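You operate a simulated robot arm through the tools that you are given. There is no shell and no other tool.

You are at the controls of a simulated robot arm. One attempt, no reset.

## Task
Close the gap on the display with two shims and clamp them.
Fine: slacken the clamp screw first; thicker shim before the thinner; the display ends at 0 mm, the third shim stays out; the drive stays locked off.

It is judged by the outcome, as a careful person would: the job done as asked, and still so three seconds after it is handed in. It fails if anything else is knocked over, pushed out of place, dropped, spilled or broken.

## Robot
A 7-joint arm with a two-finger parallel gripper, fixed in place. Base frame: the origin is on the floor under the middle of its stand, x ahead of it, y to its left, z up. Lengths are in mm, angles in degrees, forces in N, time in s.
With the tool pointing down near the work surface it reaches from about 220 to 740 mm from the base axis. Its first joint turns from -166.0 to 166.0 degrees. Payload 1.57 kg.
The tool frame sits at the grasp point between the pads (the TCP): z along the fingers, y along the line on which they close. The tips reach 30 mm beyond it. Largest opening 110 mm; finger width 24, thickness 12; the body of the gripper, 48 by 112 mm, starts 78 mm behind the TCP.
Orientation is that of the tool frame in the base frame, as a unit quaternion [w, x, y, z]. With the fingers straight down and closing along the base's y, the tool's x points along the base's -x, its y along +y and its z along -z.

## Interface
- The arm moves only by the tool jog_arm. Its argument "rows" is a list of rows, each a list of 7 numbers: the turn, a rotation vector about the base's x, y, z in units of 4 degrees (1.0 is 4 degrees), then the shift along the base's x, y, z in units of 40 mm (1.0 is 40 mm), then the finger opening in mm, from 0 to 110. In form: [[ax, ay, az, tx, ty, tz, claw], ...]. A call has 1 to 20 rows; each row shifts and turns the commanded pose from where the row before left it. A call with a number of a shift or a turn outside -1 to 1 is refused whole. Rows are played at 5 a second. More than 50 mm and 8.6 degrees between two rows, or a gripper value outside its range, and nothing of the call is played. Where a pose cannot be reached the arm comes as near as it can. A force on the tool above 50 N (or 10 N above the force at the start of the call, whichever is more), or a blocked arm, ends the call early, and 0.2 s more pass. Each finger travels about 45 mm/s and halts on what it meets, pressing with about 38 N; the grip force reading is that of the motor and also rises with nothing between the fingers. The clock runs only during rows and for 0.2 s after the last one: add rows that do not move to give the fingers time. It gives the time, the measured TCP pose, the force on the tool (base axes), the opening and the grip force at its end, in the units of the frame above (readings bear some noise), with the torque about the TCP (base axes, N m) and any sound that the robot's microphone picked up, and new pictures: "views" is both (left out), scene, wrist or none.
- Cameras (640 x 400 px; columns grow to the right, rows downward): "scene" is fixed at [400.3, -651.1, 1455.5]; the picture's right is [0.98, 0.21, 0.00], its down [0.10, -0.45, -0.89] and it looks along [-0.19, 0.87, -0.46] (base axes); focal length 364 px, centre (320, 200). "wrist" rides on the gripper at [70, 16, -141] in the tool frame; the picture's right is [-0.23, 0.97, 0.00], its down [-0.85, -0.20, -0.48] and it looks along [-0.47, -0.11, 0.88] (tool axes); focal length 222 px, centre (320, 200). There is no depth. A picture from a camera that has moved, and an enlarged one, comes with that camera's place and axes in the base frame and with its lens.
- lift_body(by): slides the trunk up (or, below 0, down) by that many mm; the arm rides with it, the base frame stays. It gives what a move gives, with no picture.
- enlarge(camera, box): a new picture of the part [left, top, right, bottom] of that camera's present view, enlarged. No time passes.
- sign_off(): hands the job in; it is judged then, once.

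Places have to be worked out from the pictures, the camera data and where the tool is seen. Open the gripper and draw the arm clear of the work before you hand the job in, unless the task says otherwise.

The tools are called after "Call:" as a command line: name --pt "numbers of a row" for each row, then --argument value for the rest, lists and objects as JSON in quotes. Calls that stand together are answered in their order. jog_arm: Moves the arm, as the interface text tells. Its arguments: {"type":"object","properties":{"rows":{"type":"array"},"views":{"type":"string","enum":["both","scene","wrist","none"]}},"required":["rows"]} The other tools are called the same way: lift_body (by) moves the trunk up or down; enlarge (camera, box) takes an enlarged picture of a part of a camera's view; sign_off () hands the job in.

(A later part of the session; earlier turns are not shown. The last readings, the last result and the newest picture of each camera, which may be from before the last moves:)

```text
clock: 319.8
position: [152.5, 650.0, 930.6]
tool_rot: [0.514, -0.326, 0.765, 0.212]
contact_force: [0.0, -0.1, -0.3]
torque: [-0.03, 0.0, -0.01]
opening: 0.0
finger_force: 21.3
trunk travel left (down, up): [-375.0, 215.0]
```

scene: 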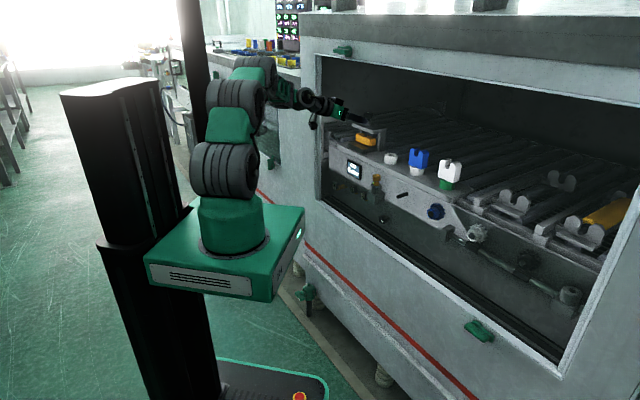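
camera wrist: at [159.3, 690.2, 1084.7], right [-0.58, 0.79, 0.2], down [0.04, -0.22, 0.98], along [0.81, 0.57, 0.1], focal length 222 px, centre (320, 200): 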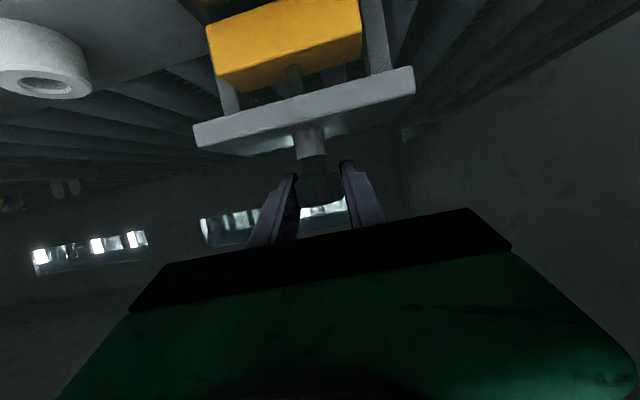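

Call:
jog_arm --pt "0.663 -0.663 -0.1 -0.1 0.1 -0.56 0" --pt "0.663 -0.663 -0.1 -0.1 0.1 -0.56 0" --pt "0.663 -0.663 0 -0.1 0.1 -0.56 0" --pt "0.663 -0.663 0 -0.1 0.1 -0.56 0" --pt "0.663 -0.663 0 -0.1 0.1 -0.56 0" --pt "0.663 -0.663 0 -0.1 0.1 -0.56 0" --pt "0 0 0 0 0 0 0" --views "both"

Call:
enlarge --camera "wrist" --box '[220, 90, 420, 220]'

```text
clock: 321.6
position: [190.1, 669.9, 807.9]
tool_rot: [0.668, -0.233, 0.665, 0.24]
contact_force: [-0.1, -1.2, 1.4]
torque: [-0.02, 0.01, -0.03]
opening: 0.1
finger_force: 21.1
trunk travel left (down, up): [-375.0, 215.0]
stopped in row 7: the arm was blocked; the commanded pose is now the measured one
camera wrist: at [70.5, 591.4, 738.4], right [-0.62, 0.75, 0.23], down [-0.25, -0.47, 0.85], along [0.75, 0.47, 0.47], focal length 222 px, centre (320, 200)
```

scene: 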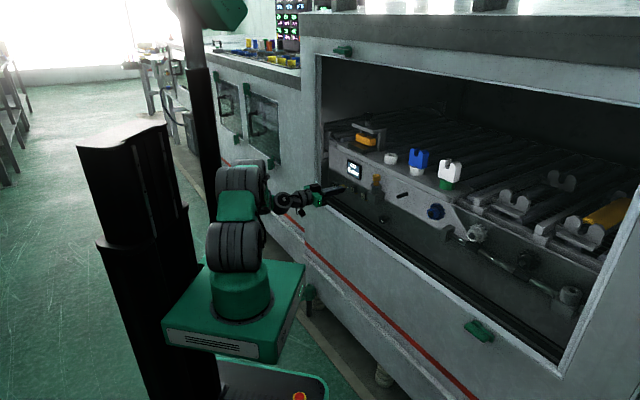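
wrist: 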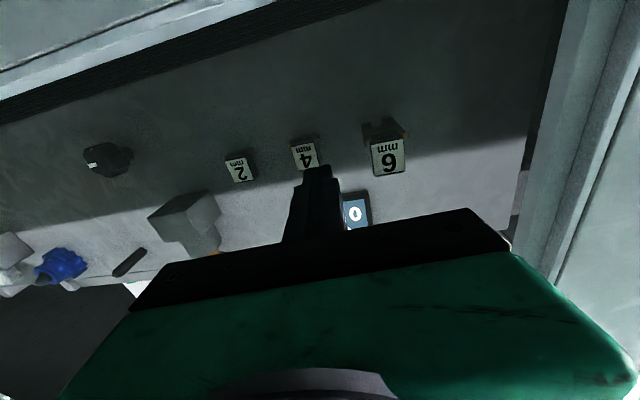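

```text
3.08 times, centred on (320, 155) of wrist
camera zoom: at [70.5, 591.4, 738.4], right [-0.62, 0.75, 0.23], down [-0.25, -0.47, 0.85], along [0.75, 0.47, 0.47], focal length 684 px, centre (320, 338)
```

zoom: 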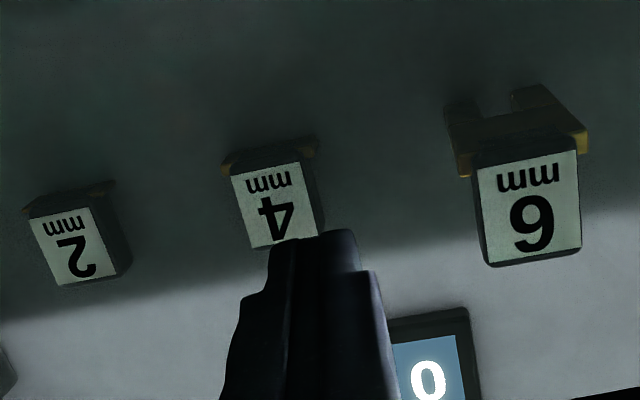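

The level pose isn't reachable that far left. A 22° downward pitch works just as well for a fingertip push, so I'll retreat a little and set that up in front of the "6".

Call:
jog_arm --pt "-0.663 0.663 0.3 -0.35 -0.35 0 0" --pt "-0.663 0.663 0.3 -0.35 -0.35 0 0" --pt "-0.663 0.663 0.3 -0.2 0.1 0 0" --pt "-0.663 0.663 0.3 -0.25 0.25 0 0" --pt "-0.663 0.663 0.3 -0.25 0.25 0 0" --pt "-0.663 0.663 0 -0.25 0.25 0 0" --pt "0 0 0 0 0 0 0" --views "both"

Call:
enlarge --camera "wrist" --box '[220, 90, 420, 220]'

```text
clock: 323.2
position: [131.7, 674.5, 808.0]
tool_rot: [0.518, -0.318, 0.766, 0.209]
contact_force: [-0.3, 0.9, -1.0]
torque: [0.01, -0.02, 0.0]
opening: 0.2
finger_force: 21.2
trunk travel left (down, up): [-375.0, 215.0]
camera wrist: at [8.3, 573.7, 796.5], right [-0.63, 0.75, 0.2], down [0.05, -0.22, 0.97], along [0.78, 0.62, 0.1], focal length 222 px, centre (320, 200)
```

scene: 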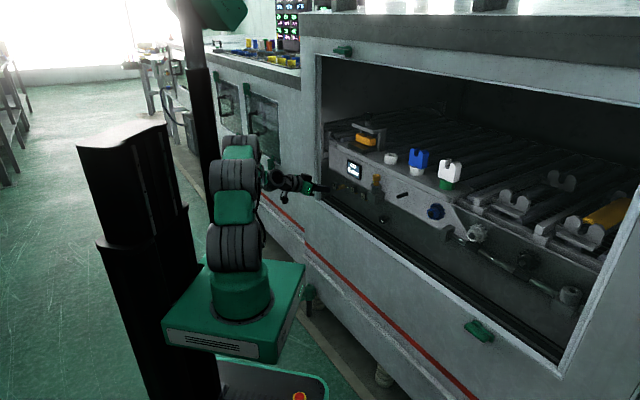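
wrist: 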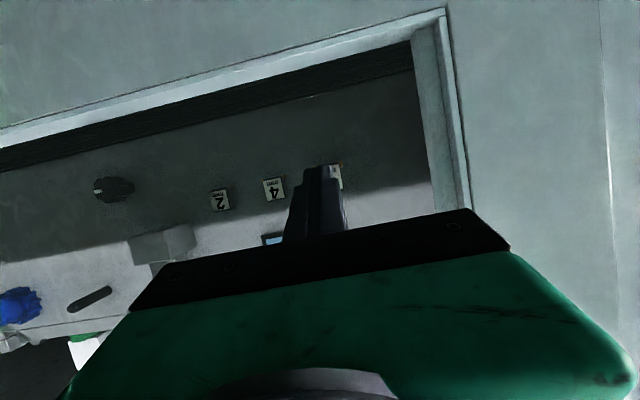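

```text
3.08 times, centred on (320, 155) of wrist
camera zoom: at [8.3, 573.7, 796.5], right [-0.63, 0.75, 0.2], down [0.05, -0.22, 0.97], along [0.78, 0.62, 0.1], focal length 684 px, centre (320, 338)
```

zoom: 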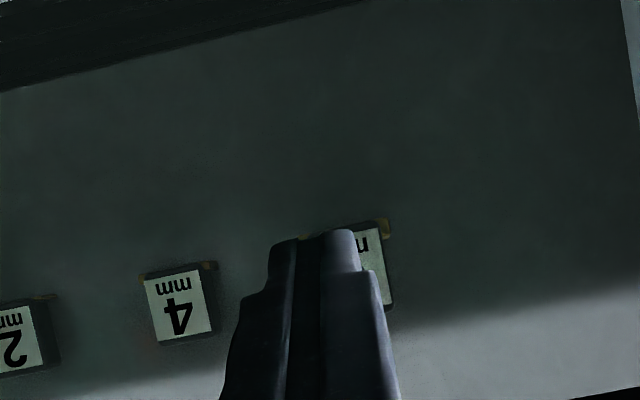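

Call:
jog_arm --pt "0 0 0 -0.09 0.09 -0.25 0" --pt "0 0 0 0.2 0.2 0 0" --pt "0 0 0 0.18 0.18 0 0" --pt "0 0 0 0 0 0 0" --views "wrist"

Call:
enlarge --camera "scene" --box '[330, 182, 350, 198]'

Call:
enlarge --camera "wrist" --box '[220, 90, 420, 220]'

```text
clock: 324.2
position: [134.7, 694.6, 796.0]
tool_rot: [0.516, -0.324, 0.764, 0.212]
contact_force: [-0.2, 0.3, -0.2]
torque: [0.01, 0.01, 0.0]
opening: 0.0
finger_force: 21.6
trunk travel left (down, up): [-375.0, 215.0]
camera wrist: at [12.0, 591.8, 785.4], right [-0.64, 0.74, 0.2], down [0.05, -0.22, 0.97], along [0.77, 0.63, 0.1], focal length 222 px, centre (320, 200)
```

wrist: 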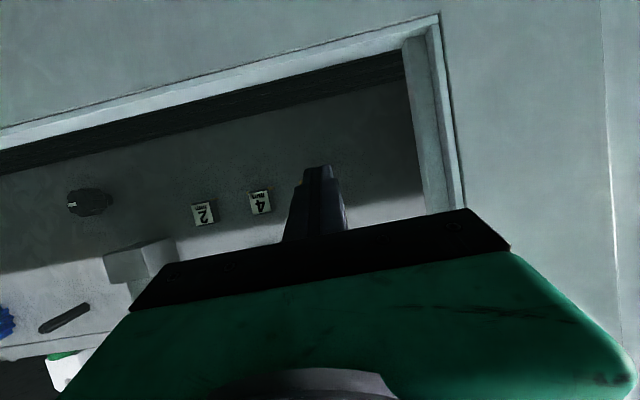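

```text
16.00 times, centred on (340, 190) of scene
camera zoom: at [400.3, -651.1, 1455.5], right [0.98, 0.21, 0.0], down [0.1, -0.45, -0.89], along [-0.19, 0.87, -0.46], focal length 5827 px, centre (0, 360)
```

zoom: 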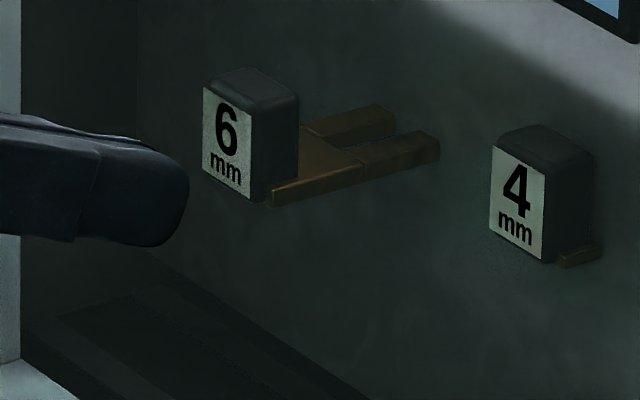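

```text
3.08 times, centred on (320, 155) of wrist
camera zoom: at [12.0, 591.8, 785.4], right [-0.64, 0.74, 0.2], down [0.05, -0.22, 0.97], along [0.77, 0.63, 0.1], focal length 684 px, centre (320, 338)
```

zoom: 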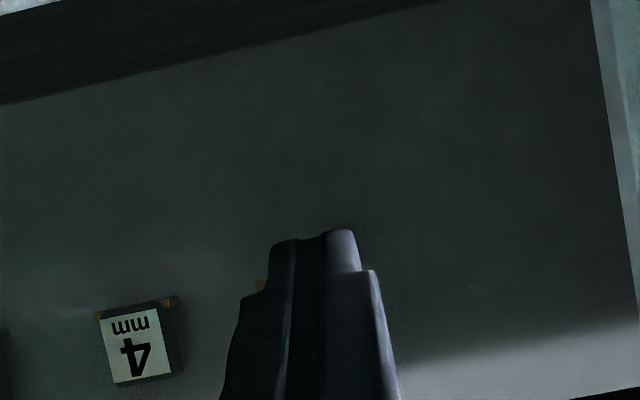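

Call:
jog_arm --pt "0 0 0 0.12 -0.1 0.03 0" --pt "0 0 0 0.12 0.12 0 0" --pt "0 0 0 0.06 0.06 0 0" --pt "0 0 0 0 0 0 0" --views "none"

Call:
jog_arm --pt "0 0 0 0.06 0.05 0 0" --views "none"

Call:
enlarge --camera "scene" --box '[330, 182, 350, 198]'

```text
clock: 325.2
position: [147.7, 697.2, 798.0]
tool_rot: [0.516, -0.324, 0.763, 0.213]
contact_force: [-0.6, -2.0, -0.1]
torque: [0.01, 0.01, -0.05]
opening: 0.0
finger_force: 21.6
trunk travel left (down, up): [-375.0, 215.0]
```

```text
clock: 325.6
position: [146.7, 697.7, 798.0]
tool_rot: [0.517, -0.324, 0.764, 0.212]
contact_force: [-11.1, -17.9, 0.6]
torque: [0.07, 0.03, -0.12]
opening: 0.0
finger_force: 21.9
trunk travel left (down, up): [-375.0, 215.0]
```

```text
16.00 times, centred on (340, 190) of scene
camera zoom: at [400.3, -651.1, 1455.5], right [0.98, 0.21, 0.0], down [0.1, -0.45, -0.89], along [-0.19, 0.87, -0.46], focal length 5827 px, centre (0, 360)
```

zoom: 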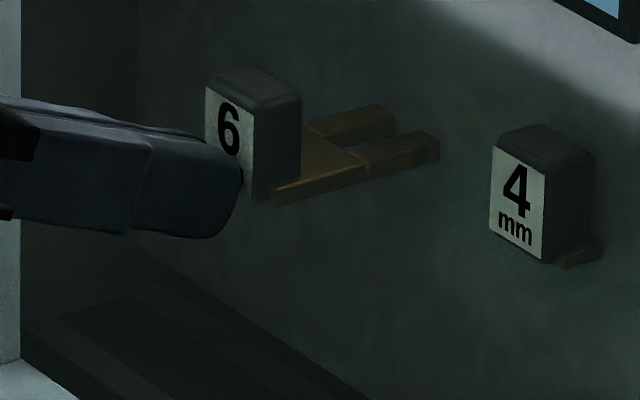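

Call:
jog_arm --pt "0 0 0 0.05 0.04 0 0" --views "none"

Call:
enlarge --camera "scene" --box '[330, 182, 350, 198]'

Call:
jog_arm --pt "0 0 0 0.03 0.025 0 0" --views "none"

Call:
enlarge --camera "scene" --box '[330, 182, 350, 198]'

```text
clock: 326.0
position: [148.0, 699.3, 798.2]
tool_rot: [0.517, -0.325, 0.763, 0.213]
contact_force: [-23.1, -26.8, -1.7]
torque: [0.02, 0.09, -0.08]
opening: 0.0
finger_force: 21.3
trunk travel left (down, up): [-375.0, 215.0]
```

```text
16.00 times, centred on (340, 190) of scene
camera zoom: at [400.3, -651.1, 1455.5], right [0.98, 0.21, 0.0], down [0.1, -0.45, -0.89], along [-0.19, 0.87, -0.46], focal length 5827 px, centre (0, 360)
```

zoom: 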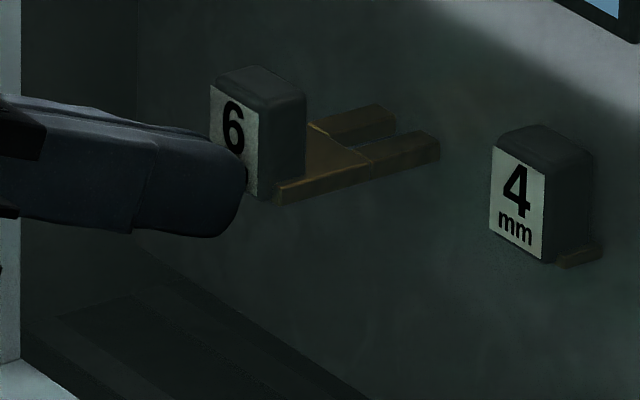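

```text
clock: 326.4
position: [150.9, 699.8, 798.8]
tool_rot: [0.516, -0.325, 0.763, 0.213]
contact_force: [-29.4, -24.9, -6.4]
torque: [-0.29, -0.04, 0.09]
opening: 0.0
finger_force: 21.1
trunk travel left (down, up): [-375.0, 215.0]
```

```text
16.00 times, centred on (340, 190) of scene
camera zoom: at [400.3, -651.1, 1455.5], right [0.98, 0.21, 0.0], down [0.1, -0.45, -0.89], along [-0.19, 0.87, -0.46], focal length 5827 px, centre (0, 360)
```

zoom: 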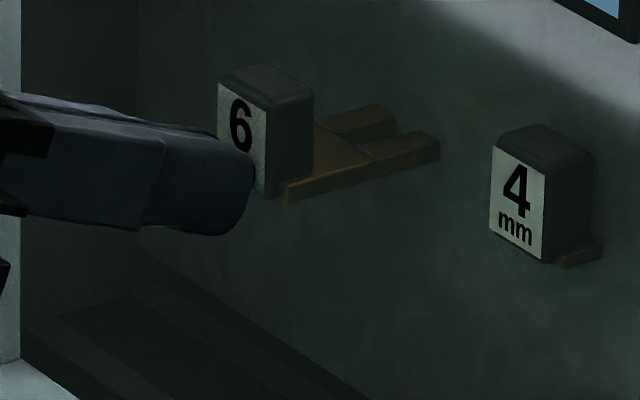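

The "6" slid at the same ~36 N, so the portal has no influence on the shims. The clamp for them must be the lobed screw on this same panel, which was never slackened, and I've been forcing against it. I'll put this right: slacken that screw, draw the shims back out, and redo them in order. Backing away and moving over in front of the panel knob.

Call:
jog_arm --pt "0 0 0 -0.2 -0.2 0 0" --pt "0 0 0 -0.25 -0.25 0 0" --pt "0 0 0 0.6 -0.6 0 0" --pt "0 0 0 0.65 -0.65 0 0" --pt "0 0 0 0.65 -0.65 0 0" --pt "0 0 0 0.65 -0.65 0 0" --pt "0 0 0 0.65 -0.65 0 0" --pt "0 0 0 0.65 -0.65 0 0" --pt "0 0 0 0.65 -0.65 0 0" --pt "0 0 0 0.2 -0.2 0 0" --pt "0 0 0 0 0 0 0" --views "both"

Call:
enlarge --camera "wrist" --box '[220, 90, 420, 220]'

```text
clock: 328.8
position: [322.7, 496.4, 798.8]
tool_rot: [0.517, -0.323, 0.763, 0.214]
contact_force: [0.4, -0.3, 0.0]
torque: [0.03, 0.04, -0.06]
opening: 0.0
finger_force: 21.6
trunk travel left (down, up): [-375.0, 215.0]
camera wrist: at [199.8, 392.4, 786.9], right [-0.64, 0.74, 0.2], down [0.05, -0.22, 0.97], along [0.77, 0.63, 0.1], focal length 222 px, centre (320, 200)
```

scene: 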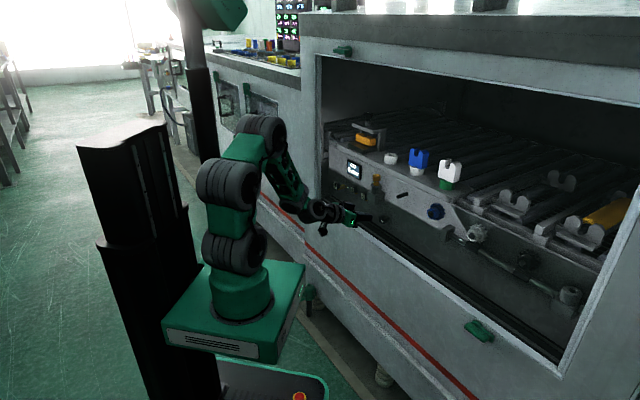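
wrist: 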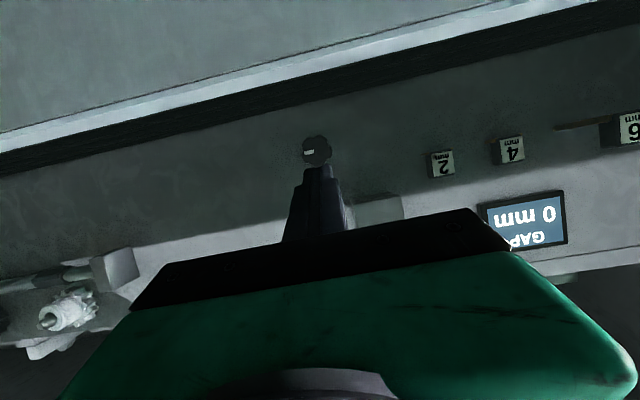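

```text
3.08 times, centred on (320, 155) of wrist
camera zoom: at [199.8, 392.4, 786.9], right [-0.64, 0.74, 0.2], down [0.05, -0.22, 0.97], along [0.77, 0.63, 0.1], focal length 684 px, centre (320, 338)
```

zoom: 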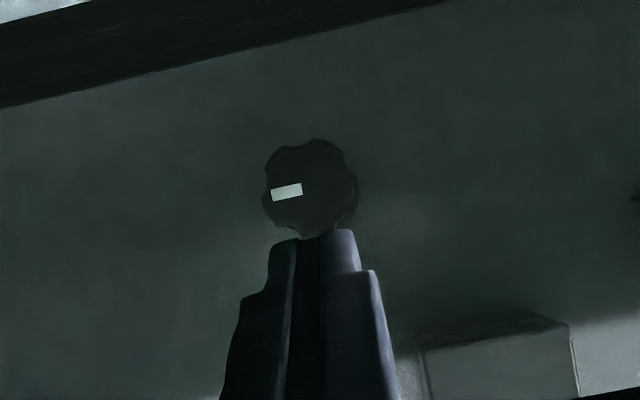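

Now I have the panel knob dead ahead (u≈-117, z≈757), same type as the portal's. I'll go level in front of it with the fingers open.

Call:
jog_arm --pt "0.663 -0.663 0 0.08 0.045 -0.17 20" --pt "0.663 -0.663 0 0.08 0.045 -0.17 40" --pt "0.663 -0.663 0 0.08 0.045 -0.17 60" --pt "0.663 -0.663 0 0.08 0.045 -0.17 60" --pt "0.663 -0.663 0 0.08 0.045 -0.17 60" --pt "0.663 -0.663 0 0.08 0.045 -0.17 60" --pt "0 0 0 0 0 0 60" --views "both"

Call:
enlarge --camera "wrist" --box '[220, 90, 420, 220]'

Call:
enlarge --camera "scene" --box '[345, 175, 405, 240]'

```text
clock: 330.4
position: [341.6, 507.5, 757.9]
tool_rot: [0.657, -0.275, 0.648, 0.27]
contact_force: [0.4, 0.4, -0.9]
torque: [0.03, -0.04, 0.0]
opening: 60.2
finger_force: 0.0
trunk travel left (down, up): [-375.0, 215.0]
camera wrist: at [231.5, 416.0, 687.4], right [-0.7, 0.69, 0.22], down [-0.21, -0.48, 0.85], along [0.69, 0.55, 0.47], focal length 222 px, centre (320, 200)
```

scene: 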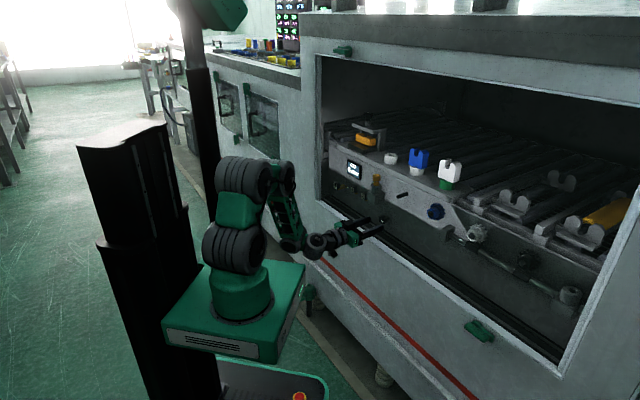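
wrist: 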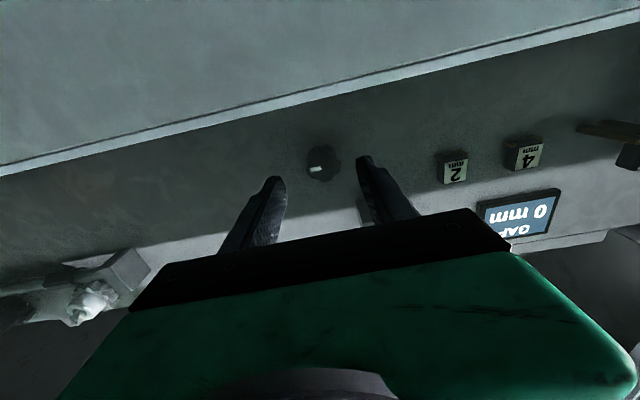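

```text
3.08 times, centred on (320, 155) of wrist
camera zoom: at [231.5, 416.0, 687.4], right [-0.7, 0.69, 0.22], down [-0.21, -0.48, 0.85], along [0.69, 0.55, 0.47], focal length 684 px, centre (320, 338)
```

zoom: 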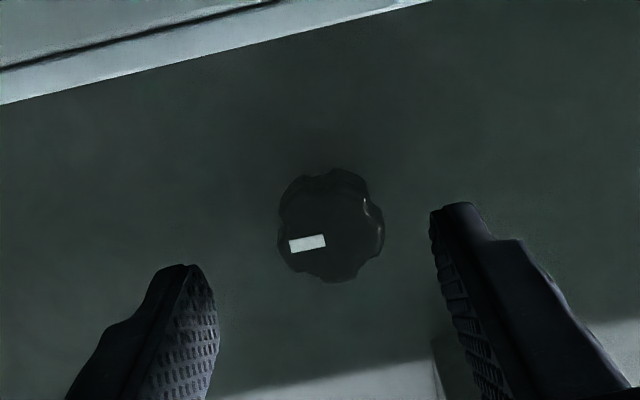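

```text
6.15 times, centred on (375, 208) of scene
camera zoom: at [400.3, -651.1, 1455.5], right [0.98, 0.21, 0.0], down [0.1, -0.45, -0.89], along [-0.19, 0.87, -0.46], focal length 2241 px, centre (-18, 154)
```

zoom: 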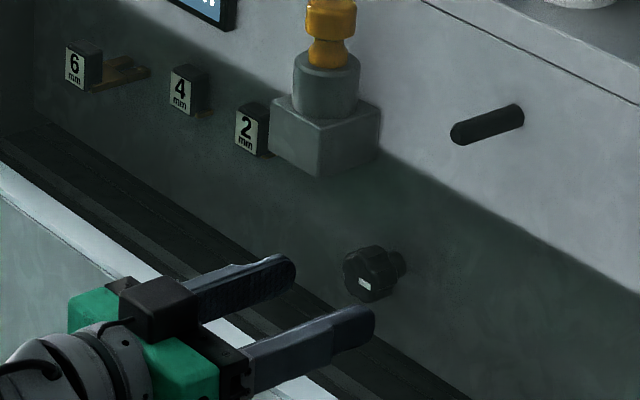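

The knob face is at n≈662, u≈-117, z≈758, and I'm lined up. I'll move in until the fingertips straddle the head, about 7 mm short of the panel.

Call:
jog_arm --pt "0 0 0 0.224 0.224 0 60" --pt "0 0 0 0.224 0.224 0 60" --pt "0 0 0 0.224 0.224 0 60" --pt "0 0 0 0.22 0.22 0 60" --pt "0 0 0 0 0 0 60" --views "both"

Call:
enlarge --camera "wrist" --box '[220, 100, 420, 230]'

Call:
enlarge --camera "scene" --box '[355, 190, 405, 235]'

```text
clock: 331.6
position: [377.5, 542.7, 757.7]
tool_rot: [0.657, -0.275, 0.648, 0.269]
contact_force: [0.5, -0.3, -0.1]
torque: [-0.05, -0.02, 0.04]
opening: 60.0
finger_force: 0.1
trunk travel left (down, up): [-375.0, 215.0]
camera wrist: at [267.3, 451.6, 687.2], right [-0.7, 0.69, 0.22], down [-0.21, -0.48, 0.85], along [0.69, 0.55, 0.47], focal length 222 px, centre (320, 200)
```

scene: 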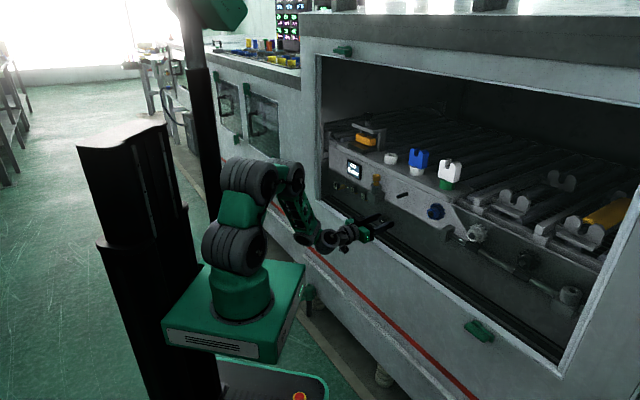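
wrist: 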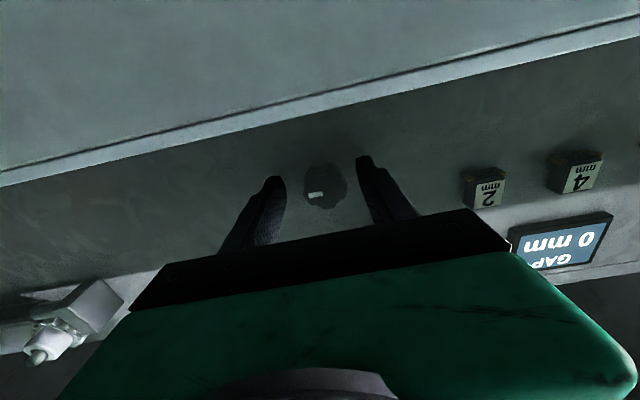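

```text
3.08 times, centred on (320, 165) of wrist
camera zoom: at [267.3, 451.6, 687.2], right [-0.7, 0.69, 0.22], down [-0.21, -0.48, 0.85], along [0.69, 0.55, 0.47], focal length 684 px, centre (320, 308)
```

zoom: 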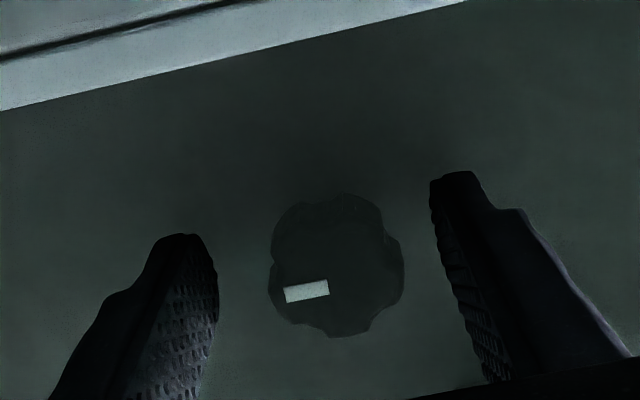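

```text
8.89 times, centred on (380, 212) of scene
camera zoom: at [400.3, -651.1, 1455.5], right [0.98, 0.21, 0.0], down [0.1, -0.45, -0.89], along [-0.19, 0.87, -0.46], focal length 3237 px, centre (-213, 89)
```

zoom: 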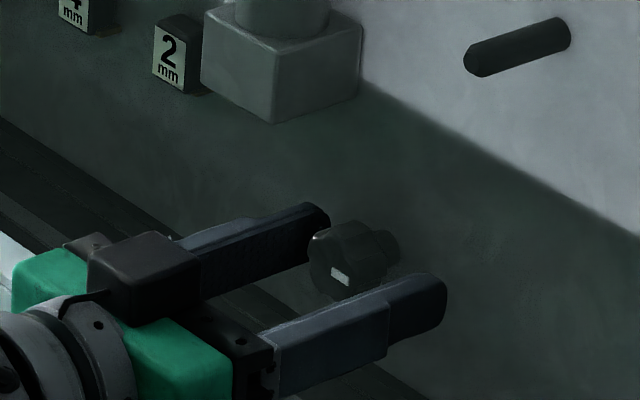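

Straddling the knob, about 3 mm off-centre. I'll centre, close, and slacken it: counter-clockwise as seen from the front.

Call:
jog_arm --pt "0 0 0 -0.05 0.05 0 60" --pt "0 0 0 0 0 0 40" --pt "0 0 0 0 0 0 20" --pt "0 0 0 0 0 0 20" --pt "0 0 0 0 0 0 20" --views "none"

Call:
jog_arm --pt "-0.7071 -0.7071 0 0 0 0 20" --pt "-0.7071 -0.7071 0 0 0 0 20" --pt "-0.7071 -0.7071 0 0 0 0 20" --pt "-0.7071 -0.7071 0 0 0 0 20" --pt "-0.7071 -0.7071 0 0 0 0 20" --views "both"

Call:
enlarge --camera "scene" --box '[355, 190, 405, 235]'

```text
clock: 332.8
position: [376.7, 544.4, 758.2]
tool_rot: [0.656, -0.276, 0.648, 0.271]
contact_force: [-2.6, 3.4, -0.3]
torque: [-0.04, 0.04, -0.23]
opening: 33.8
finger_force: 34.8
trunk travel left (down, up): [-375.0, 215.0]
```

```text
clock: 334.0
position: [375.9, 544.4, 758.8]
tool_rot: [0.693, -0.384, 0.591, 0.15]
contact_force: [3.1, 1.4, 0.3]
torque: [0.18, -0.18, -0.16]
opening: 33.9
finger_force: 41.3
trunk travel left (down, up): [-375.0, 215.0]
camera wrist: at [283.0, 435.5, 687.0], right [-0.71, 0.7, -0.13], down [-0.42, -0.26, 0.87], along [0.57, 0.67, 0.48], focal length 222 px, centre (320, 200)
```

scene: 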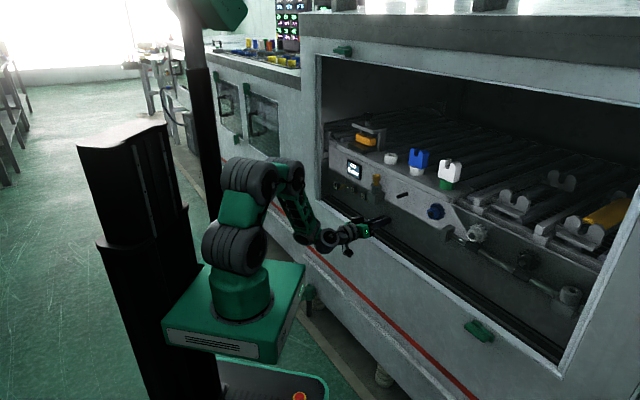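
wrist: 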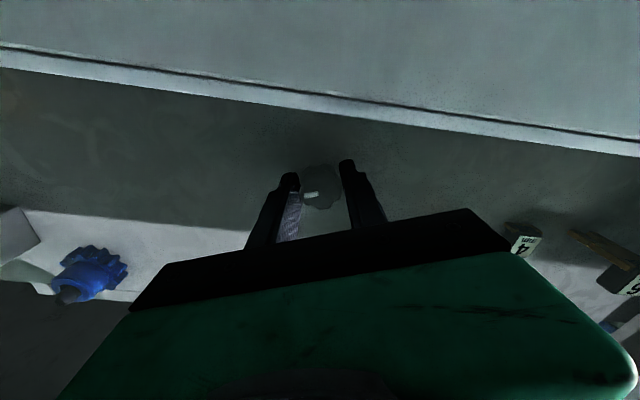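

```text
8.89 times, centred on (380, 212) of scene
camera zoom: at [400.3, -651.1, 1455.5], right [0.98, 0.21, 0.0], down [0.1, -0.45, -0.89], along [-0.19, 0.87, -0.46], focal length 3237 px, centre (-213, 89)
```

zoom: 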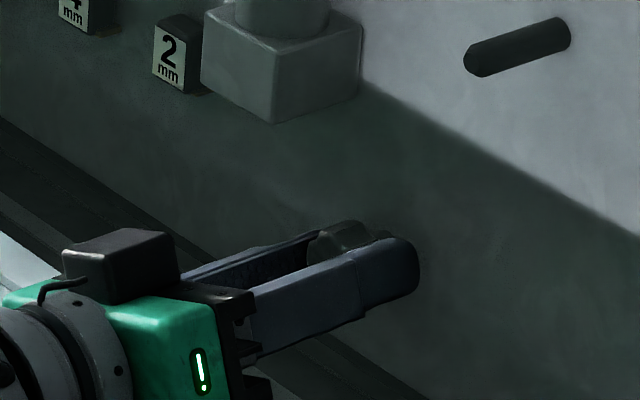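

It turns smoothly with the gripper. I'll continue slackening by rolling the wrist.

Call:
jog_arm --pt "-0.7071 -0.7071 0 0 0 0 20" --pt "-0.7071 -0.7071 0 0 0 0 20" --pt "-0.7071 -0.7071 0 0 0 0 20" --pt "-0.7071 -0.7071 0 0 0 0 20" --pt "-0.7071 -0.7071 0 0 0 0 20" --pt "-0.7071 -0.7071 0 0 0 0 20" --pt "-0.7071 -0.7071 0 0 0 0 20" --pt "-0.7071 -0.7071 0 0 0 0 20" --pt "-0.7071 -0.7071 0 0 0 0 20" --pt "-0.7071 -0.7071 0 0 0 0 20" --pt "-0.7071 -0.7071 0 0 0 0 20" --pt "-0.7071 -0.7071 0 0 0 0 20" --pt "-0.7071 -0.7071 0 0 0 0 20" --pt "-0.7071 -0.7071 0 0 0 0 20" --pt "-0.7071 -0.7071 0 0 0 0 20" --pt "-0.7071 -0.7071 0 0 0 0 20" --views "both"

Call:
enlarge --camera "wrist" --box '[240, 120, 400, 230]'

Call:
enlarge --camera "scene" --box '[325, 150, 405, 235]'

```text
clock: 337.4
position: [376.8, 543.7, 761.0]
tool_rot: [0.666, -0.642, 0.298, -0.237]
contact_force: [22.8, -9.9, 16.4]
torque: [0.31, -0.24, 0.02]
opening: 33.5
finger_force: 41.7
trunk travel left (down, up): [-375.0, 215.0]
camera wrist: at [325.1, 393.3, 737.9], right [-0.23, 0.22, -0.95], down [-0.93, 0.24, 0.28], along [0.29, 0.94, 0.15], focal length 222 px, centre (320, 200)
```

scene: 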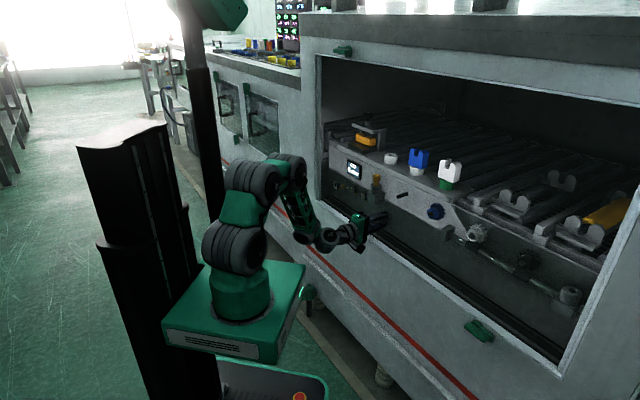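
wrist: 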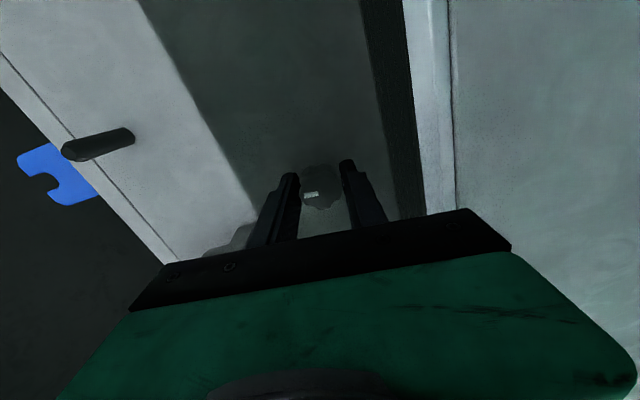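

```text
3.64 times, centred on (320, 175) of wrist
camera zoom: at [325.1, 393.3, 737.9], right [-0.23, 0.22, -0.95], down [-0.93, 0.24, 0.28], along [0.29, 0.94, 0.15], focal length 808 px, centre (320, 291)
```

zoom: 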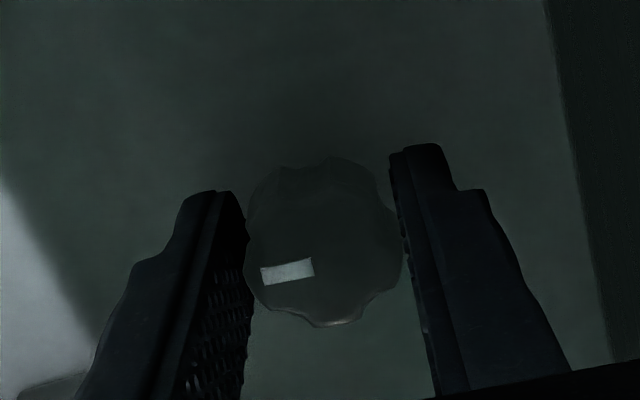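

```text
4.71 times, centred on (365, 192) of scene
camera zoom: at [400.3, -651.1, 1455.5], right [0.98, 0.21, 0.0], down [0.1, -0.45, -0.89], along [-0.19, 0.87, -0.46], focal length 1714 px, centre (108, 235)
```

zoom: 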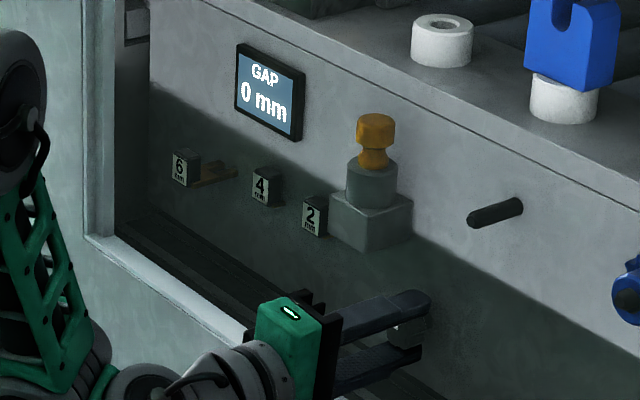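

Turning well (84° so far), with a little side load building. I'll re-centre by a few millimetres and continue.

Call:
jog_arm --pt "0 0 0 0.04 -0.04 0.04 20" --pt "0 0 0 0.02 -0.02 0.02 20" --pt "-0.7071 -0.7071 0 0 0 0 20" --pt "-0.7071 -0.7071 0 0 0 0 20" --pt "-0.7071 -0.7071 0 0 0 0 20" --pt "-0.7071 -0.7071 0 0 0 0 20" --pt "-0.7071 -0.7071 0 0 0 0 20" --pt "-0.7071 -0.7071 0 0 0 0 20" --pt "-0.7071 -0.7071 0 0 0 0 20" --pt "-0.7071 -0.7071 0 0 0 0 20" --pt "-0.7071 -0.7071 0 0 0 0 20" --pt "-0.7071 -0.7071 0 0 0 0 20" --pt "-0.7071 -0.7071 0 0 0 0 20" --pt "-0.7071 -0.7071 0 0 0 0 20" --views "wrist"

Call:
enlarge --camera "wrist" --box '[240, 120, 400, 230]'

```text
clock: 340.4
position: [377.1, 542.9, 762.6]
tool_rot: [-0.509, 0.709, -0.012, 0.488]
contact_force: [-7.9, 1.6, 19.1]
torque: [0.76, 0.62, 0.45]
opening: 33.5
finger_force: 41.9
trunk travel left (down, up): [-375.0, 215.0]
camera wrist: at [321.3, 396.8, 799.2], right [0.35, -0.35, -0.87], down [-0.88, 0.2, -0.43], along [0.32, 0.92, -0.24], focal length 222 px, centre (320, 200)
```

wrist: 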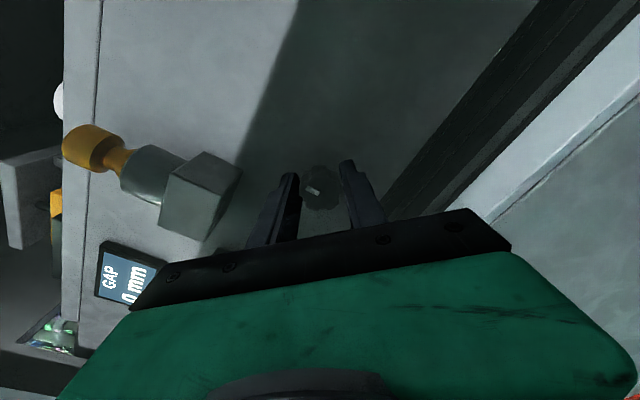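

```text
3.64 times, centred on (320, 175) of wrist
camera zoom: at [321.3, 396.8, 799.2], right [0.35, -0.35, -0.87], down [-0.88, 0.2, -0.43], along [0.32, 0.92, -0.24], focal length 808 px, centre (320, 291)
```

zoom: 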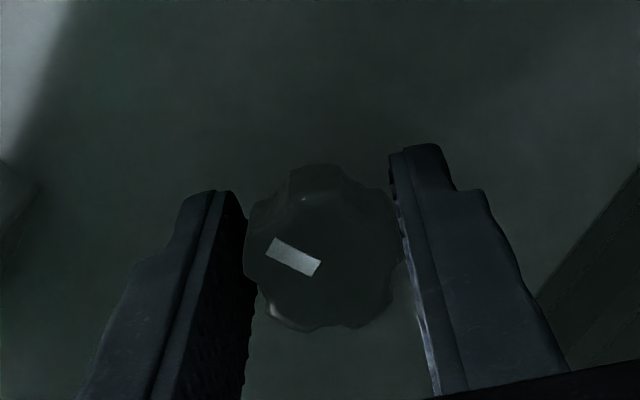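

The knob has reached its stop at about 90°, so it is slackened. I'll open, back off straight, and roll the wrist back to its natural side.

Call:
jog_arm --pt "0 0 0 0 0 0 45" --pt "0 0 0 0 0 0 60" --pt "0 0 0 -0.25 -0.25 0 60" --pt "0 0 0 -0.3 -0.3 0 60" --pt "0 0 0 -0.3 -0.3 0 60" --pt "0.7071 0.7071 0 0 0 0.05 60" --pt "0.7071 0.7071 0 0 0 0.05 60" --pt "0.7071 0.7071 0 0 0 0.05 60" --pt "0.7071 0.7071 0 0 0 0.05 60" --pt "0.7071 0.7071 0 0 0 0.05 60" --pt "0.7071 0.7071 0 0 0 0.05 60" --pt "0.7071 0.7071 0 0 0 0.05 60" --pt "0.7071 0.7071 0 0 0 0.05 60" --pt "0.7071 0.7071 0 0 0 0.05 60" --pt "0.7071 0.7071 0 0 0 0.05 60" --pt "0.7071 0.7071 0 0 0 0.05 60" --pt "0.7071 0.7071 0 0 0 0.05 60" --pt "0.7071 0.7071 0 0 0 0.05 60" --pt "0.7071 0.7071 0 0 0 0.05 60" --pt "0.7071 0.7071 0 0 0 0.05 60" --views "both"

Call:
enlarge --camera "scene" --box '[325, 150, 405, 235]'

Call:
enlarge --camera "scene" --box '[372, 205, 396, 227]'

```text
clock: 344.6
position: [342.9, 507.8, 790.7]
tool_rot: [0.686, -0.608, 0.364, -0.166]
contact_force: [-0.2, 0.4, -0.3]
torque: [0.02, 0.01, -0.01]
opening: 60.0
finger_force: 0.1
trunk travel left (down, up): [-375.0, 215.0]
camera wrist: at [287.9, 361.7, 755.1], right [-0.36, 0.35, -0.86], down [-0.87, 0.19, 0.45], along [0.32, 0.92, 0.24], focal length 222 px, centre (320, 200)
```

scene: 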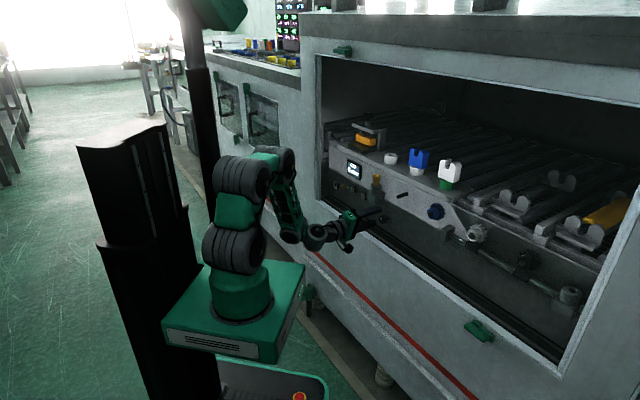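
wrist: 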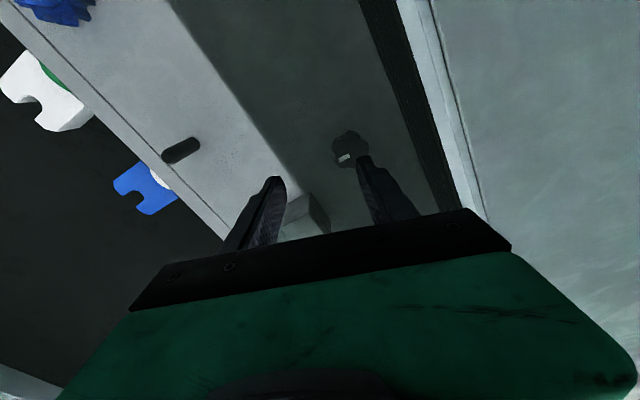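

```text
4.71 times, centred on (365, 192) of scene
camera zoom: at [400.3, -651.1, 1455.5], right [0.98, 0.21, 0.0], down [0.1, -0.45, -0.89], along [-0.19, 0.87, -0.46], focal length 1714 px, centre (108, 235)
```

zoom: 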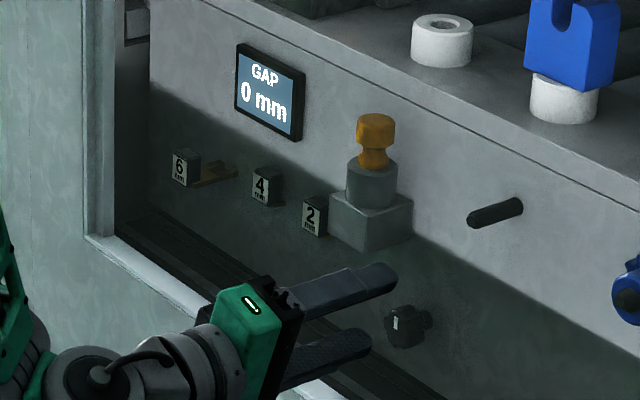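

```text
16.00 times, centred on (384, 216) of scene
camera zoom: at [400.3, -651.1, 1455.5], right [0.98, 0.21, 0.0], down [0.1, -0.45, -0.89], along [-0.19, 0.87, -0.46], focal length 5827 px, centre (-704, -56)
```

zoom: 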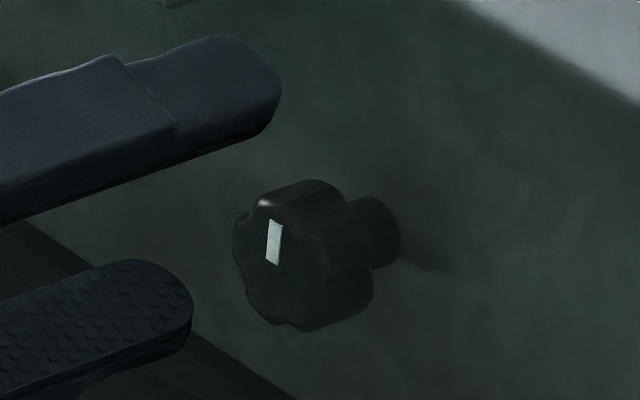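

The mark now points straight up: the screw is slackened by a quarter turn. I'll finish rolling back while moving over to the "2" shim.

Call:
jog_arm --pt "0.7071 0.7071 0 -0.1 0.07 0.018 60" --pt "0.7071 0.7071 0 -0.14 0.115 0.018 50" --pt "0.7071 0.7071 0 -0.14 0.115 0.018 45" --pt "0.7071 0.7071 0 -0.14 0.115 0.018 45" --pt "0.7071 0.7071 0 -0.14 0.115 0.018 45" --pt "0.7071 0.7071 0 -0.14 0.115 0.018 45" --pt "0.7071 0.7071 0 -0.14 0.115 0.018 45" --pt "0.7071 0.7071 0 -0.14 0.115 0.018 45" --pt "0.7071 0.7071 0 -0.14 0.115 0.018 45" --pt "0.7071 0.7071 0 -0.14 0.115 0.018 45" --pt "0.7071 0.7071 0 -0.14 0.115 0.018 45" --pt "0.7071 0.7071 0 -0.14 0.115 0.018 45" --pt "0.7071 0.7071 0 -0.14 0.115 0.018 45" --pt "0.7071 0.7071 0 -0.14 0.115 0.018 45" --pt "0.7071 0.7071 0 -0.14 0.115 0.018 45" --pt "0.7071 0.7071 0 -0.14 0.115 0.018 45" --pt "0.7071 0.7071 0 -0.14 0.115 0.018 45" --pt "0.7071 0.7071 0 -0.14 0.115 0.018 45" --pt "0 0 0 0 0 0 45" --views "both"

Call:
enlarge --camera "wrist" --box '[220, 90, 420, 220]'

```text
clock: 348.6
position: [245.0, 590.2, 803.5]
tool_rot: [0.657, -0.275, 0.648, 0.27]
contact_force: [-0.2, 0.3, -0.3]
torque: [0.02, 0.0, -0.01]
opening: 44.8
finger_force: 0.1
trunk travel left (down, up): [-375.0, 215.0]
camera wrist: at [133.6, 497.7, 732.6], right [-0.7, 0.69, 0.22], down [-0.21, -0.48, 0.85], along [0.69, 0.55, 0.47], focal length 222 px, centre (320, 200)
```

scene: 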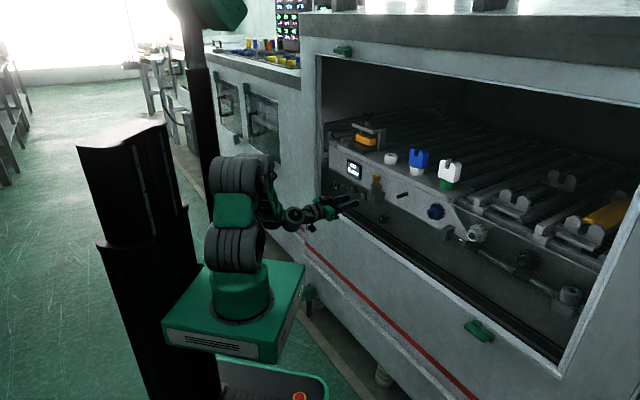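
wrist: 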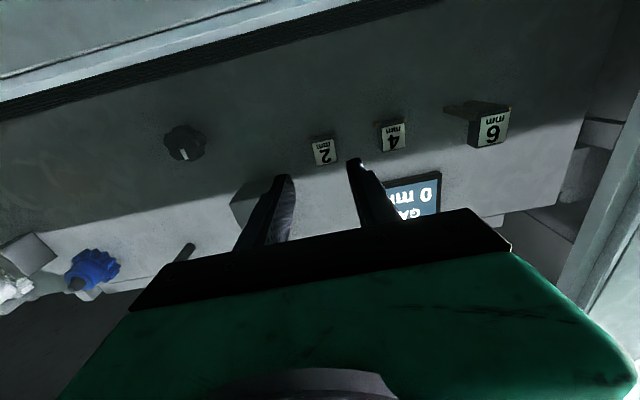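

```text
3.08 times, centred on (320, 155) of wrist
camera zoom: at [133.6, 497.7, 732.6], right [-0.7, 0.69, 0.22], down [-0.21, -0.48, 0.85], along [0.69, 0.55, 0.47], focal length 684 px, centre (320, 338)
```

zoom: 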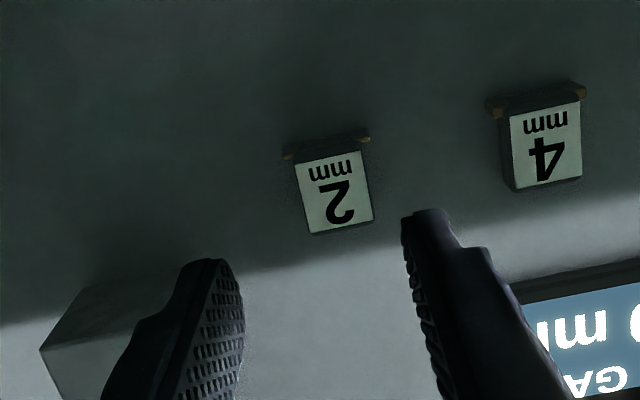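

Call:
jog_arm --pt "0 0 0 0.2135 0.2415 0 45" --pt "0 0 0 0.2135 0.2415 0 45" --pt "0 0 0 0.2135 0.2415 0 45" --pt "0 0 0 0.2135 0.2415 0 45" --pt "0 0 0 0.2135 0.2415 0 45" --pt "0 0 0 0 0 0 45" --pt "0 0 0 0 0 0 25" --pt "0 0 0 0 0 0 5" --pt "0 0 0 0 0 0 5" --pt "0 0 0 0 0 0 5" --views "both"

Call:
enlarge --camera "wrist" --box '[220, 100, 420, 230]'

Call:
enlarge --camera "scene" --box '[340, 180, 380, 215]'

```text
clock: 350.8
position: [285.7, 639.5, 801.9]
tool_rot: [0.657, -0.275, 0.648, 0.27]
contact_force: [-7.5, 7.5, -2.2]
torque: [0.43, 0.64, -0.02]
opening: 23.2
finger_force: 35.0
trunk travel left (down, up): [-375.0, 215.0]
camera wrist: at [175.3, 547.6, 731.1], right [-0.7, 0.68, 0.22], down [-0.21, -0.48, 0.85], along [0.69, 0.55, 0.47], focal length 222 px, centre (320, 200)
```

scene: 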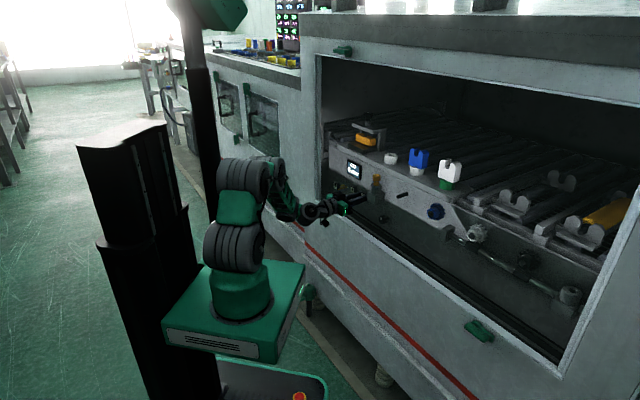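
wrist: 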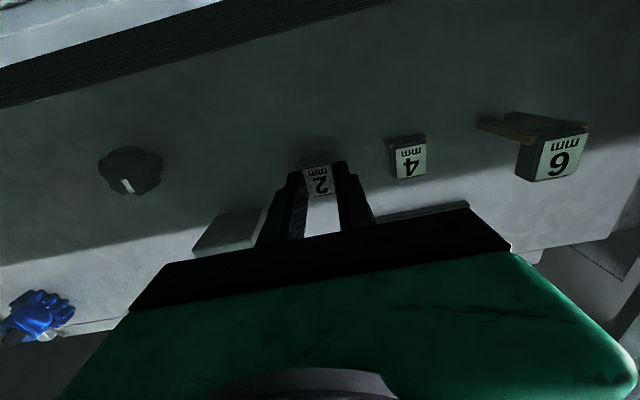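

```text
3.08 times, centred on (320, 165) of wrist
camera zoom: at [175.3, 547.6, 731.1], right [-0.7, 0.68, 0.22], down [-0.21, -0.48, 0.85], along [0.69, 0.55, 0.47], focal length 684 px, centre (320, 308)
```

zoom: 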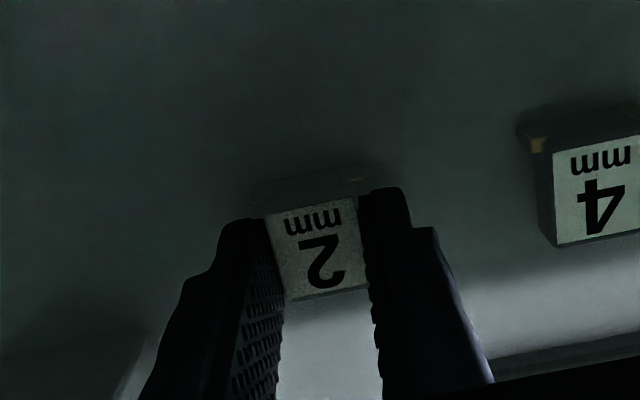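

```text
11.43 times, centred on (360, 198) of scene
camera zoom: at [400.3, -651.1, 1455.5], right [0.98, 0.21, 0.0], down [0.1, -0.45, -0.89], along [-0.19, 0.87, -0.46], focal length 4162 px, centre (-137, 229)
```

zoom: 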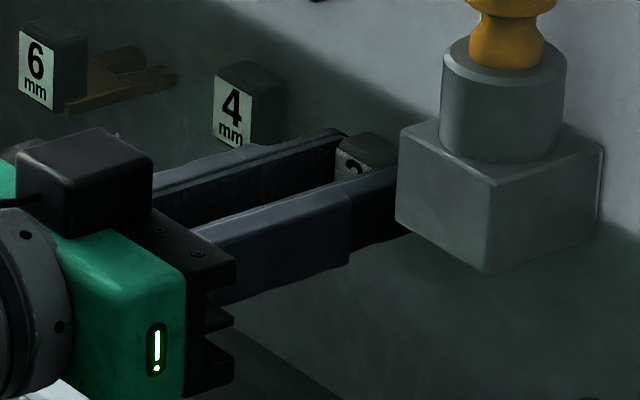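

I have the "2" in the grip. With the screw slack, I'll see if it now slides out easily.

Call:
jog_arm --pt "0 0 0 -0.06 -0.05 0 5" --pt "0 0 0 -0.06 -0.05 0 5" --views "none"

Call:
enlarge --camera "scene" --box '[330, 150, 390, 215]'

```text
clock: 351.4
position: [280.8, 634.2, 801.5]
tool_rot: [0.657, -0.275, 0.648, 0.268]
contact_force: [-7.1, 7.0, -5.5]
torque: [0.71, 0.35, -0.08]
opening: 23.3
finger_force: 35.1
trunk travel left (down, up): [-375.0, 215.0]
```

```text
6.15 times, centred on (360, 182) of scene
camera zoom: at [400.3, -651.1, 1455.5], right [0.98, 0.21, 0.0], down [0.1, -0.45, -0.89], along [-0.19, 0.87, -0.46], focal length 2241 px, centre (74, 308)
```

zoom: 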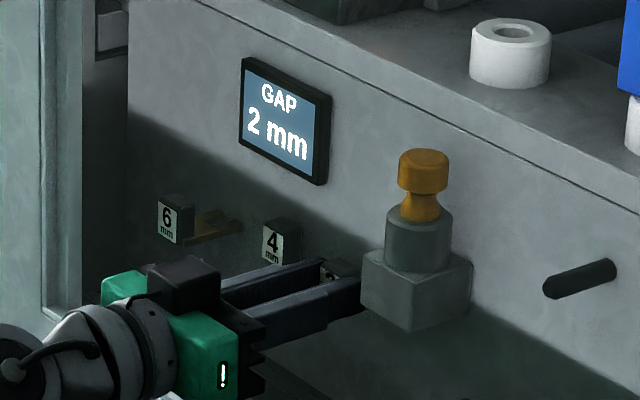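

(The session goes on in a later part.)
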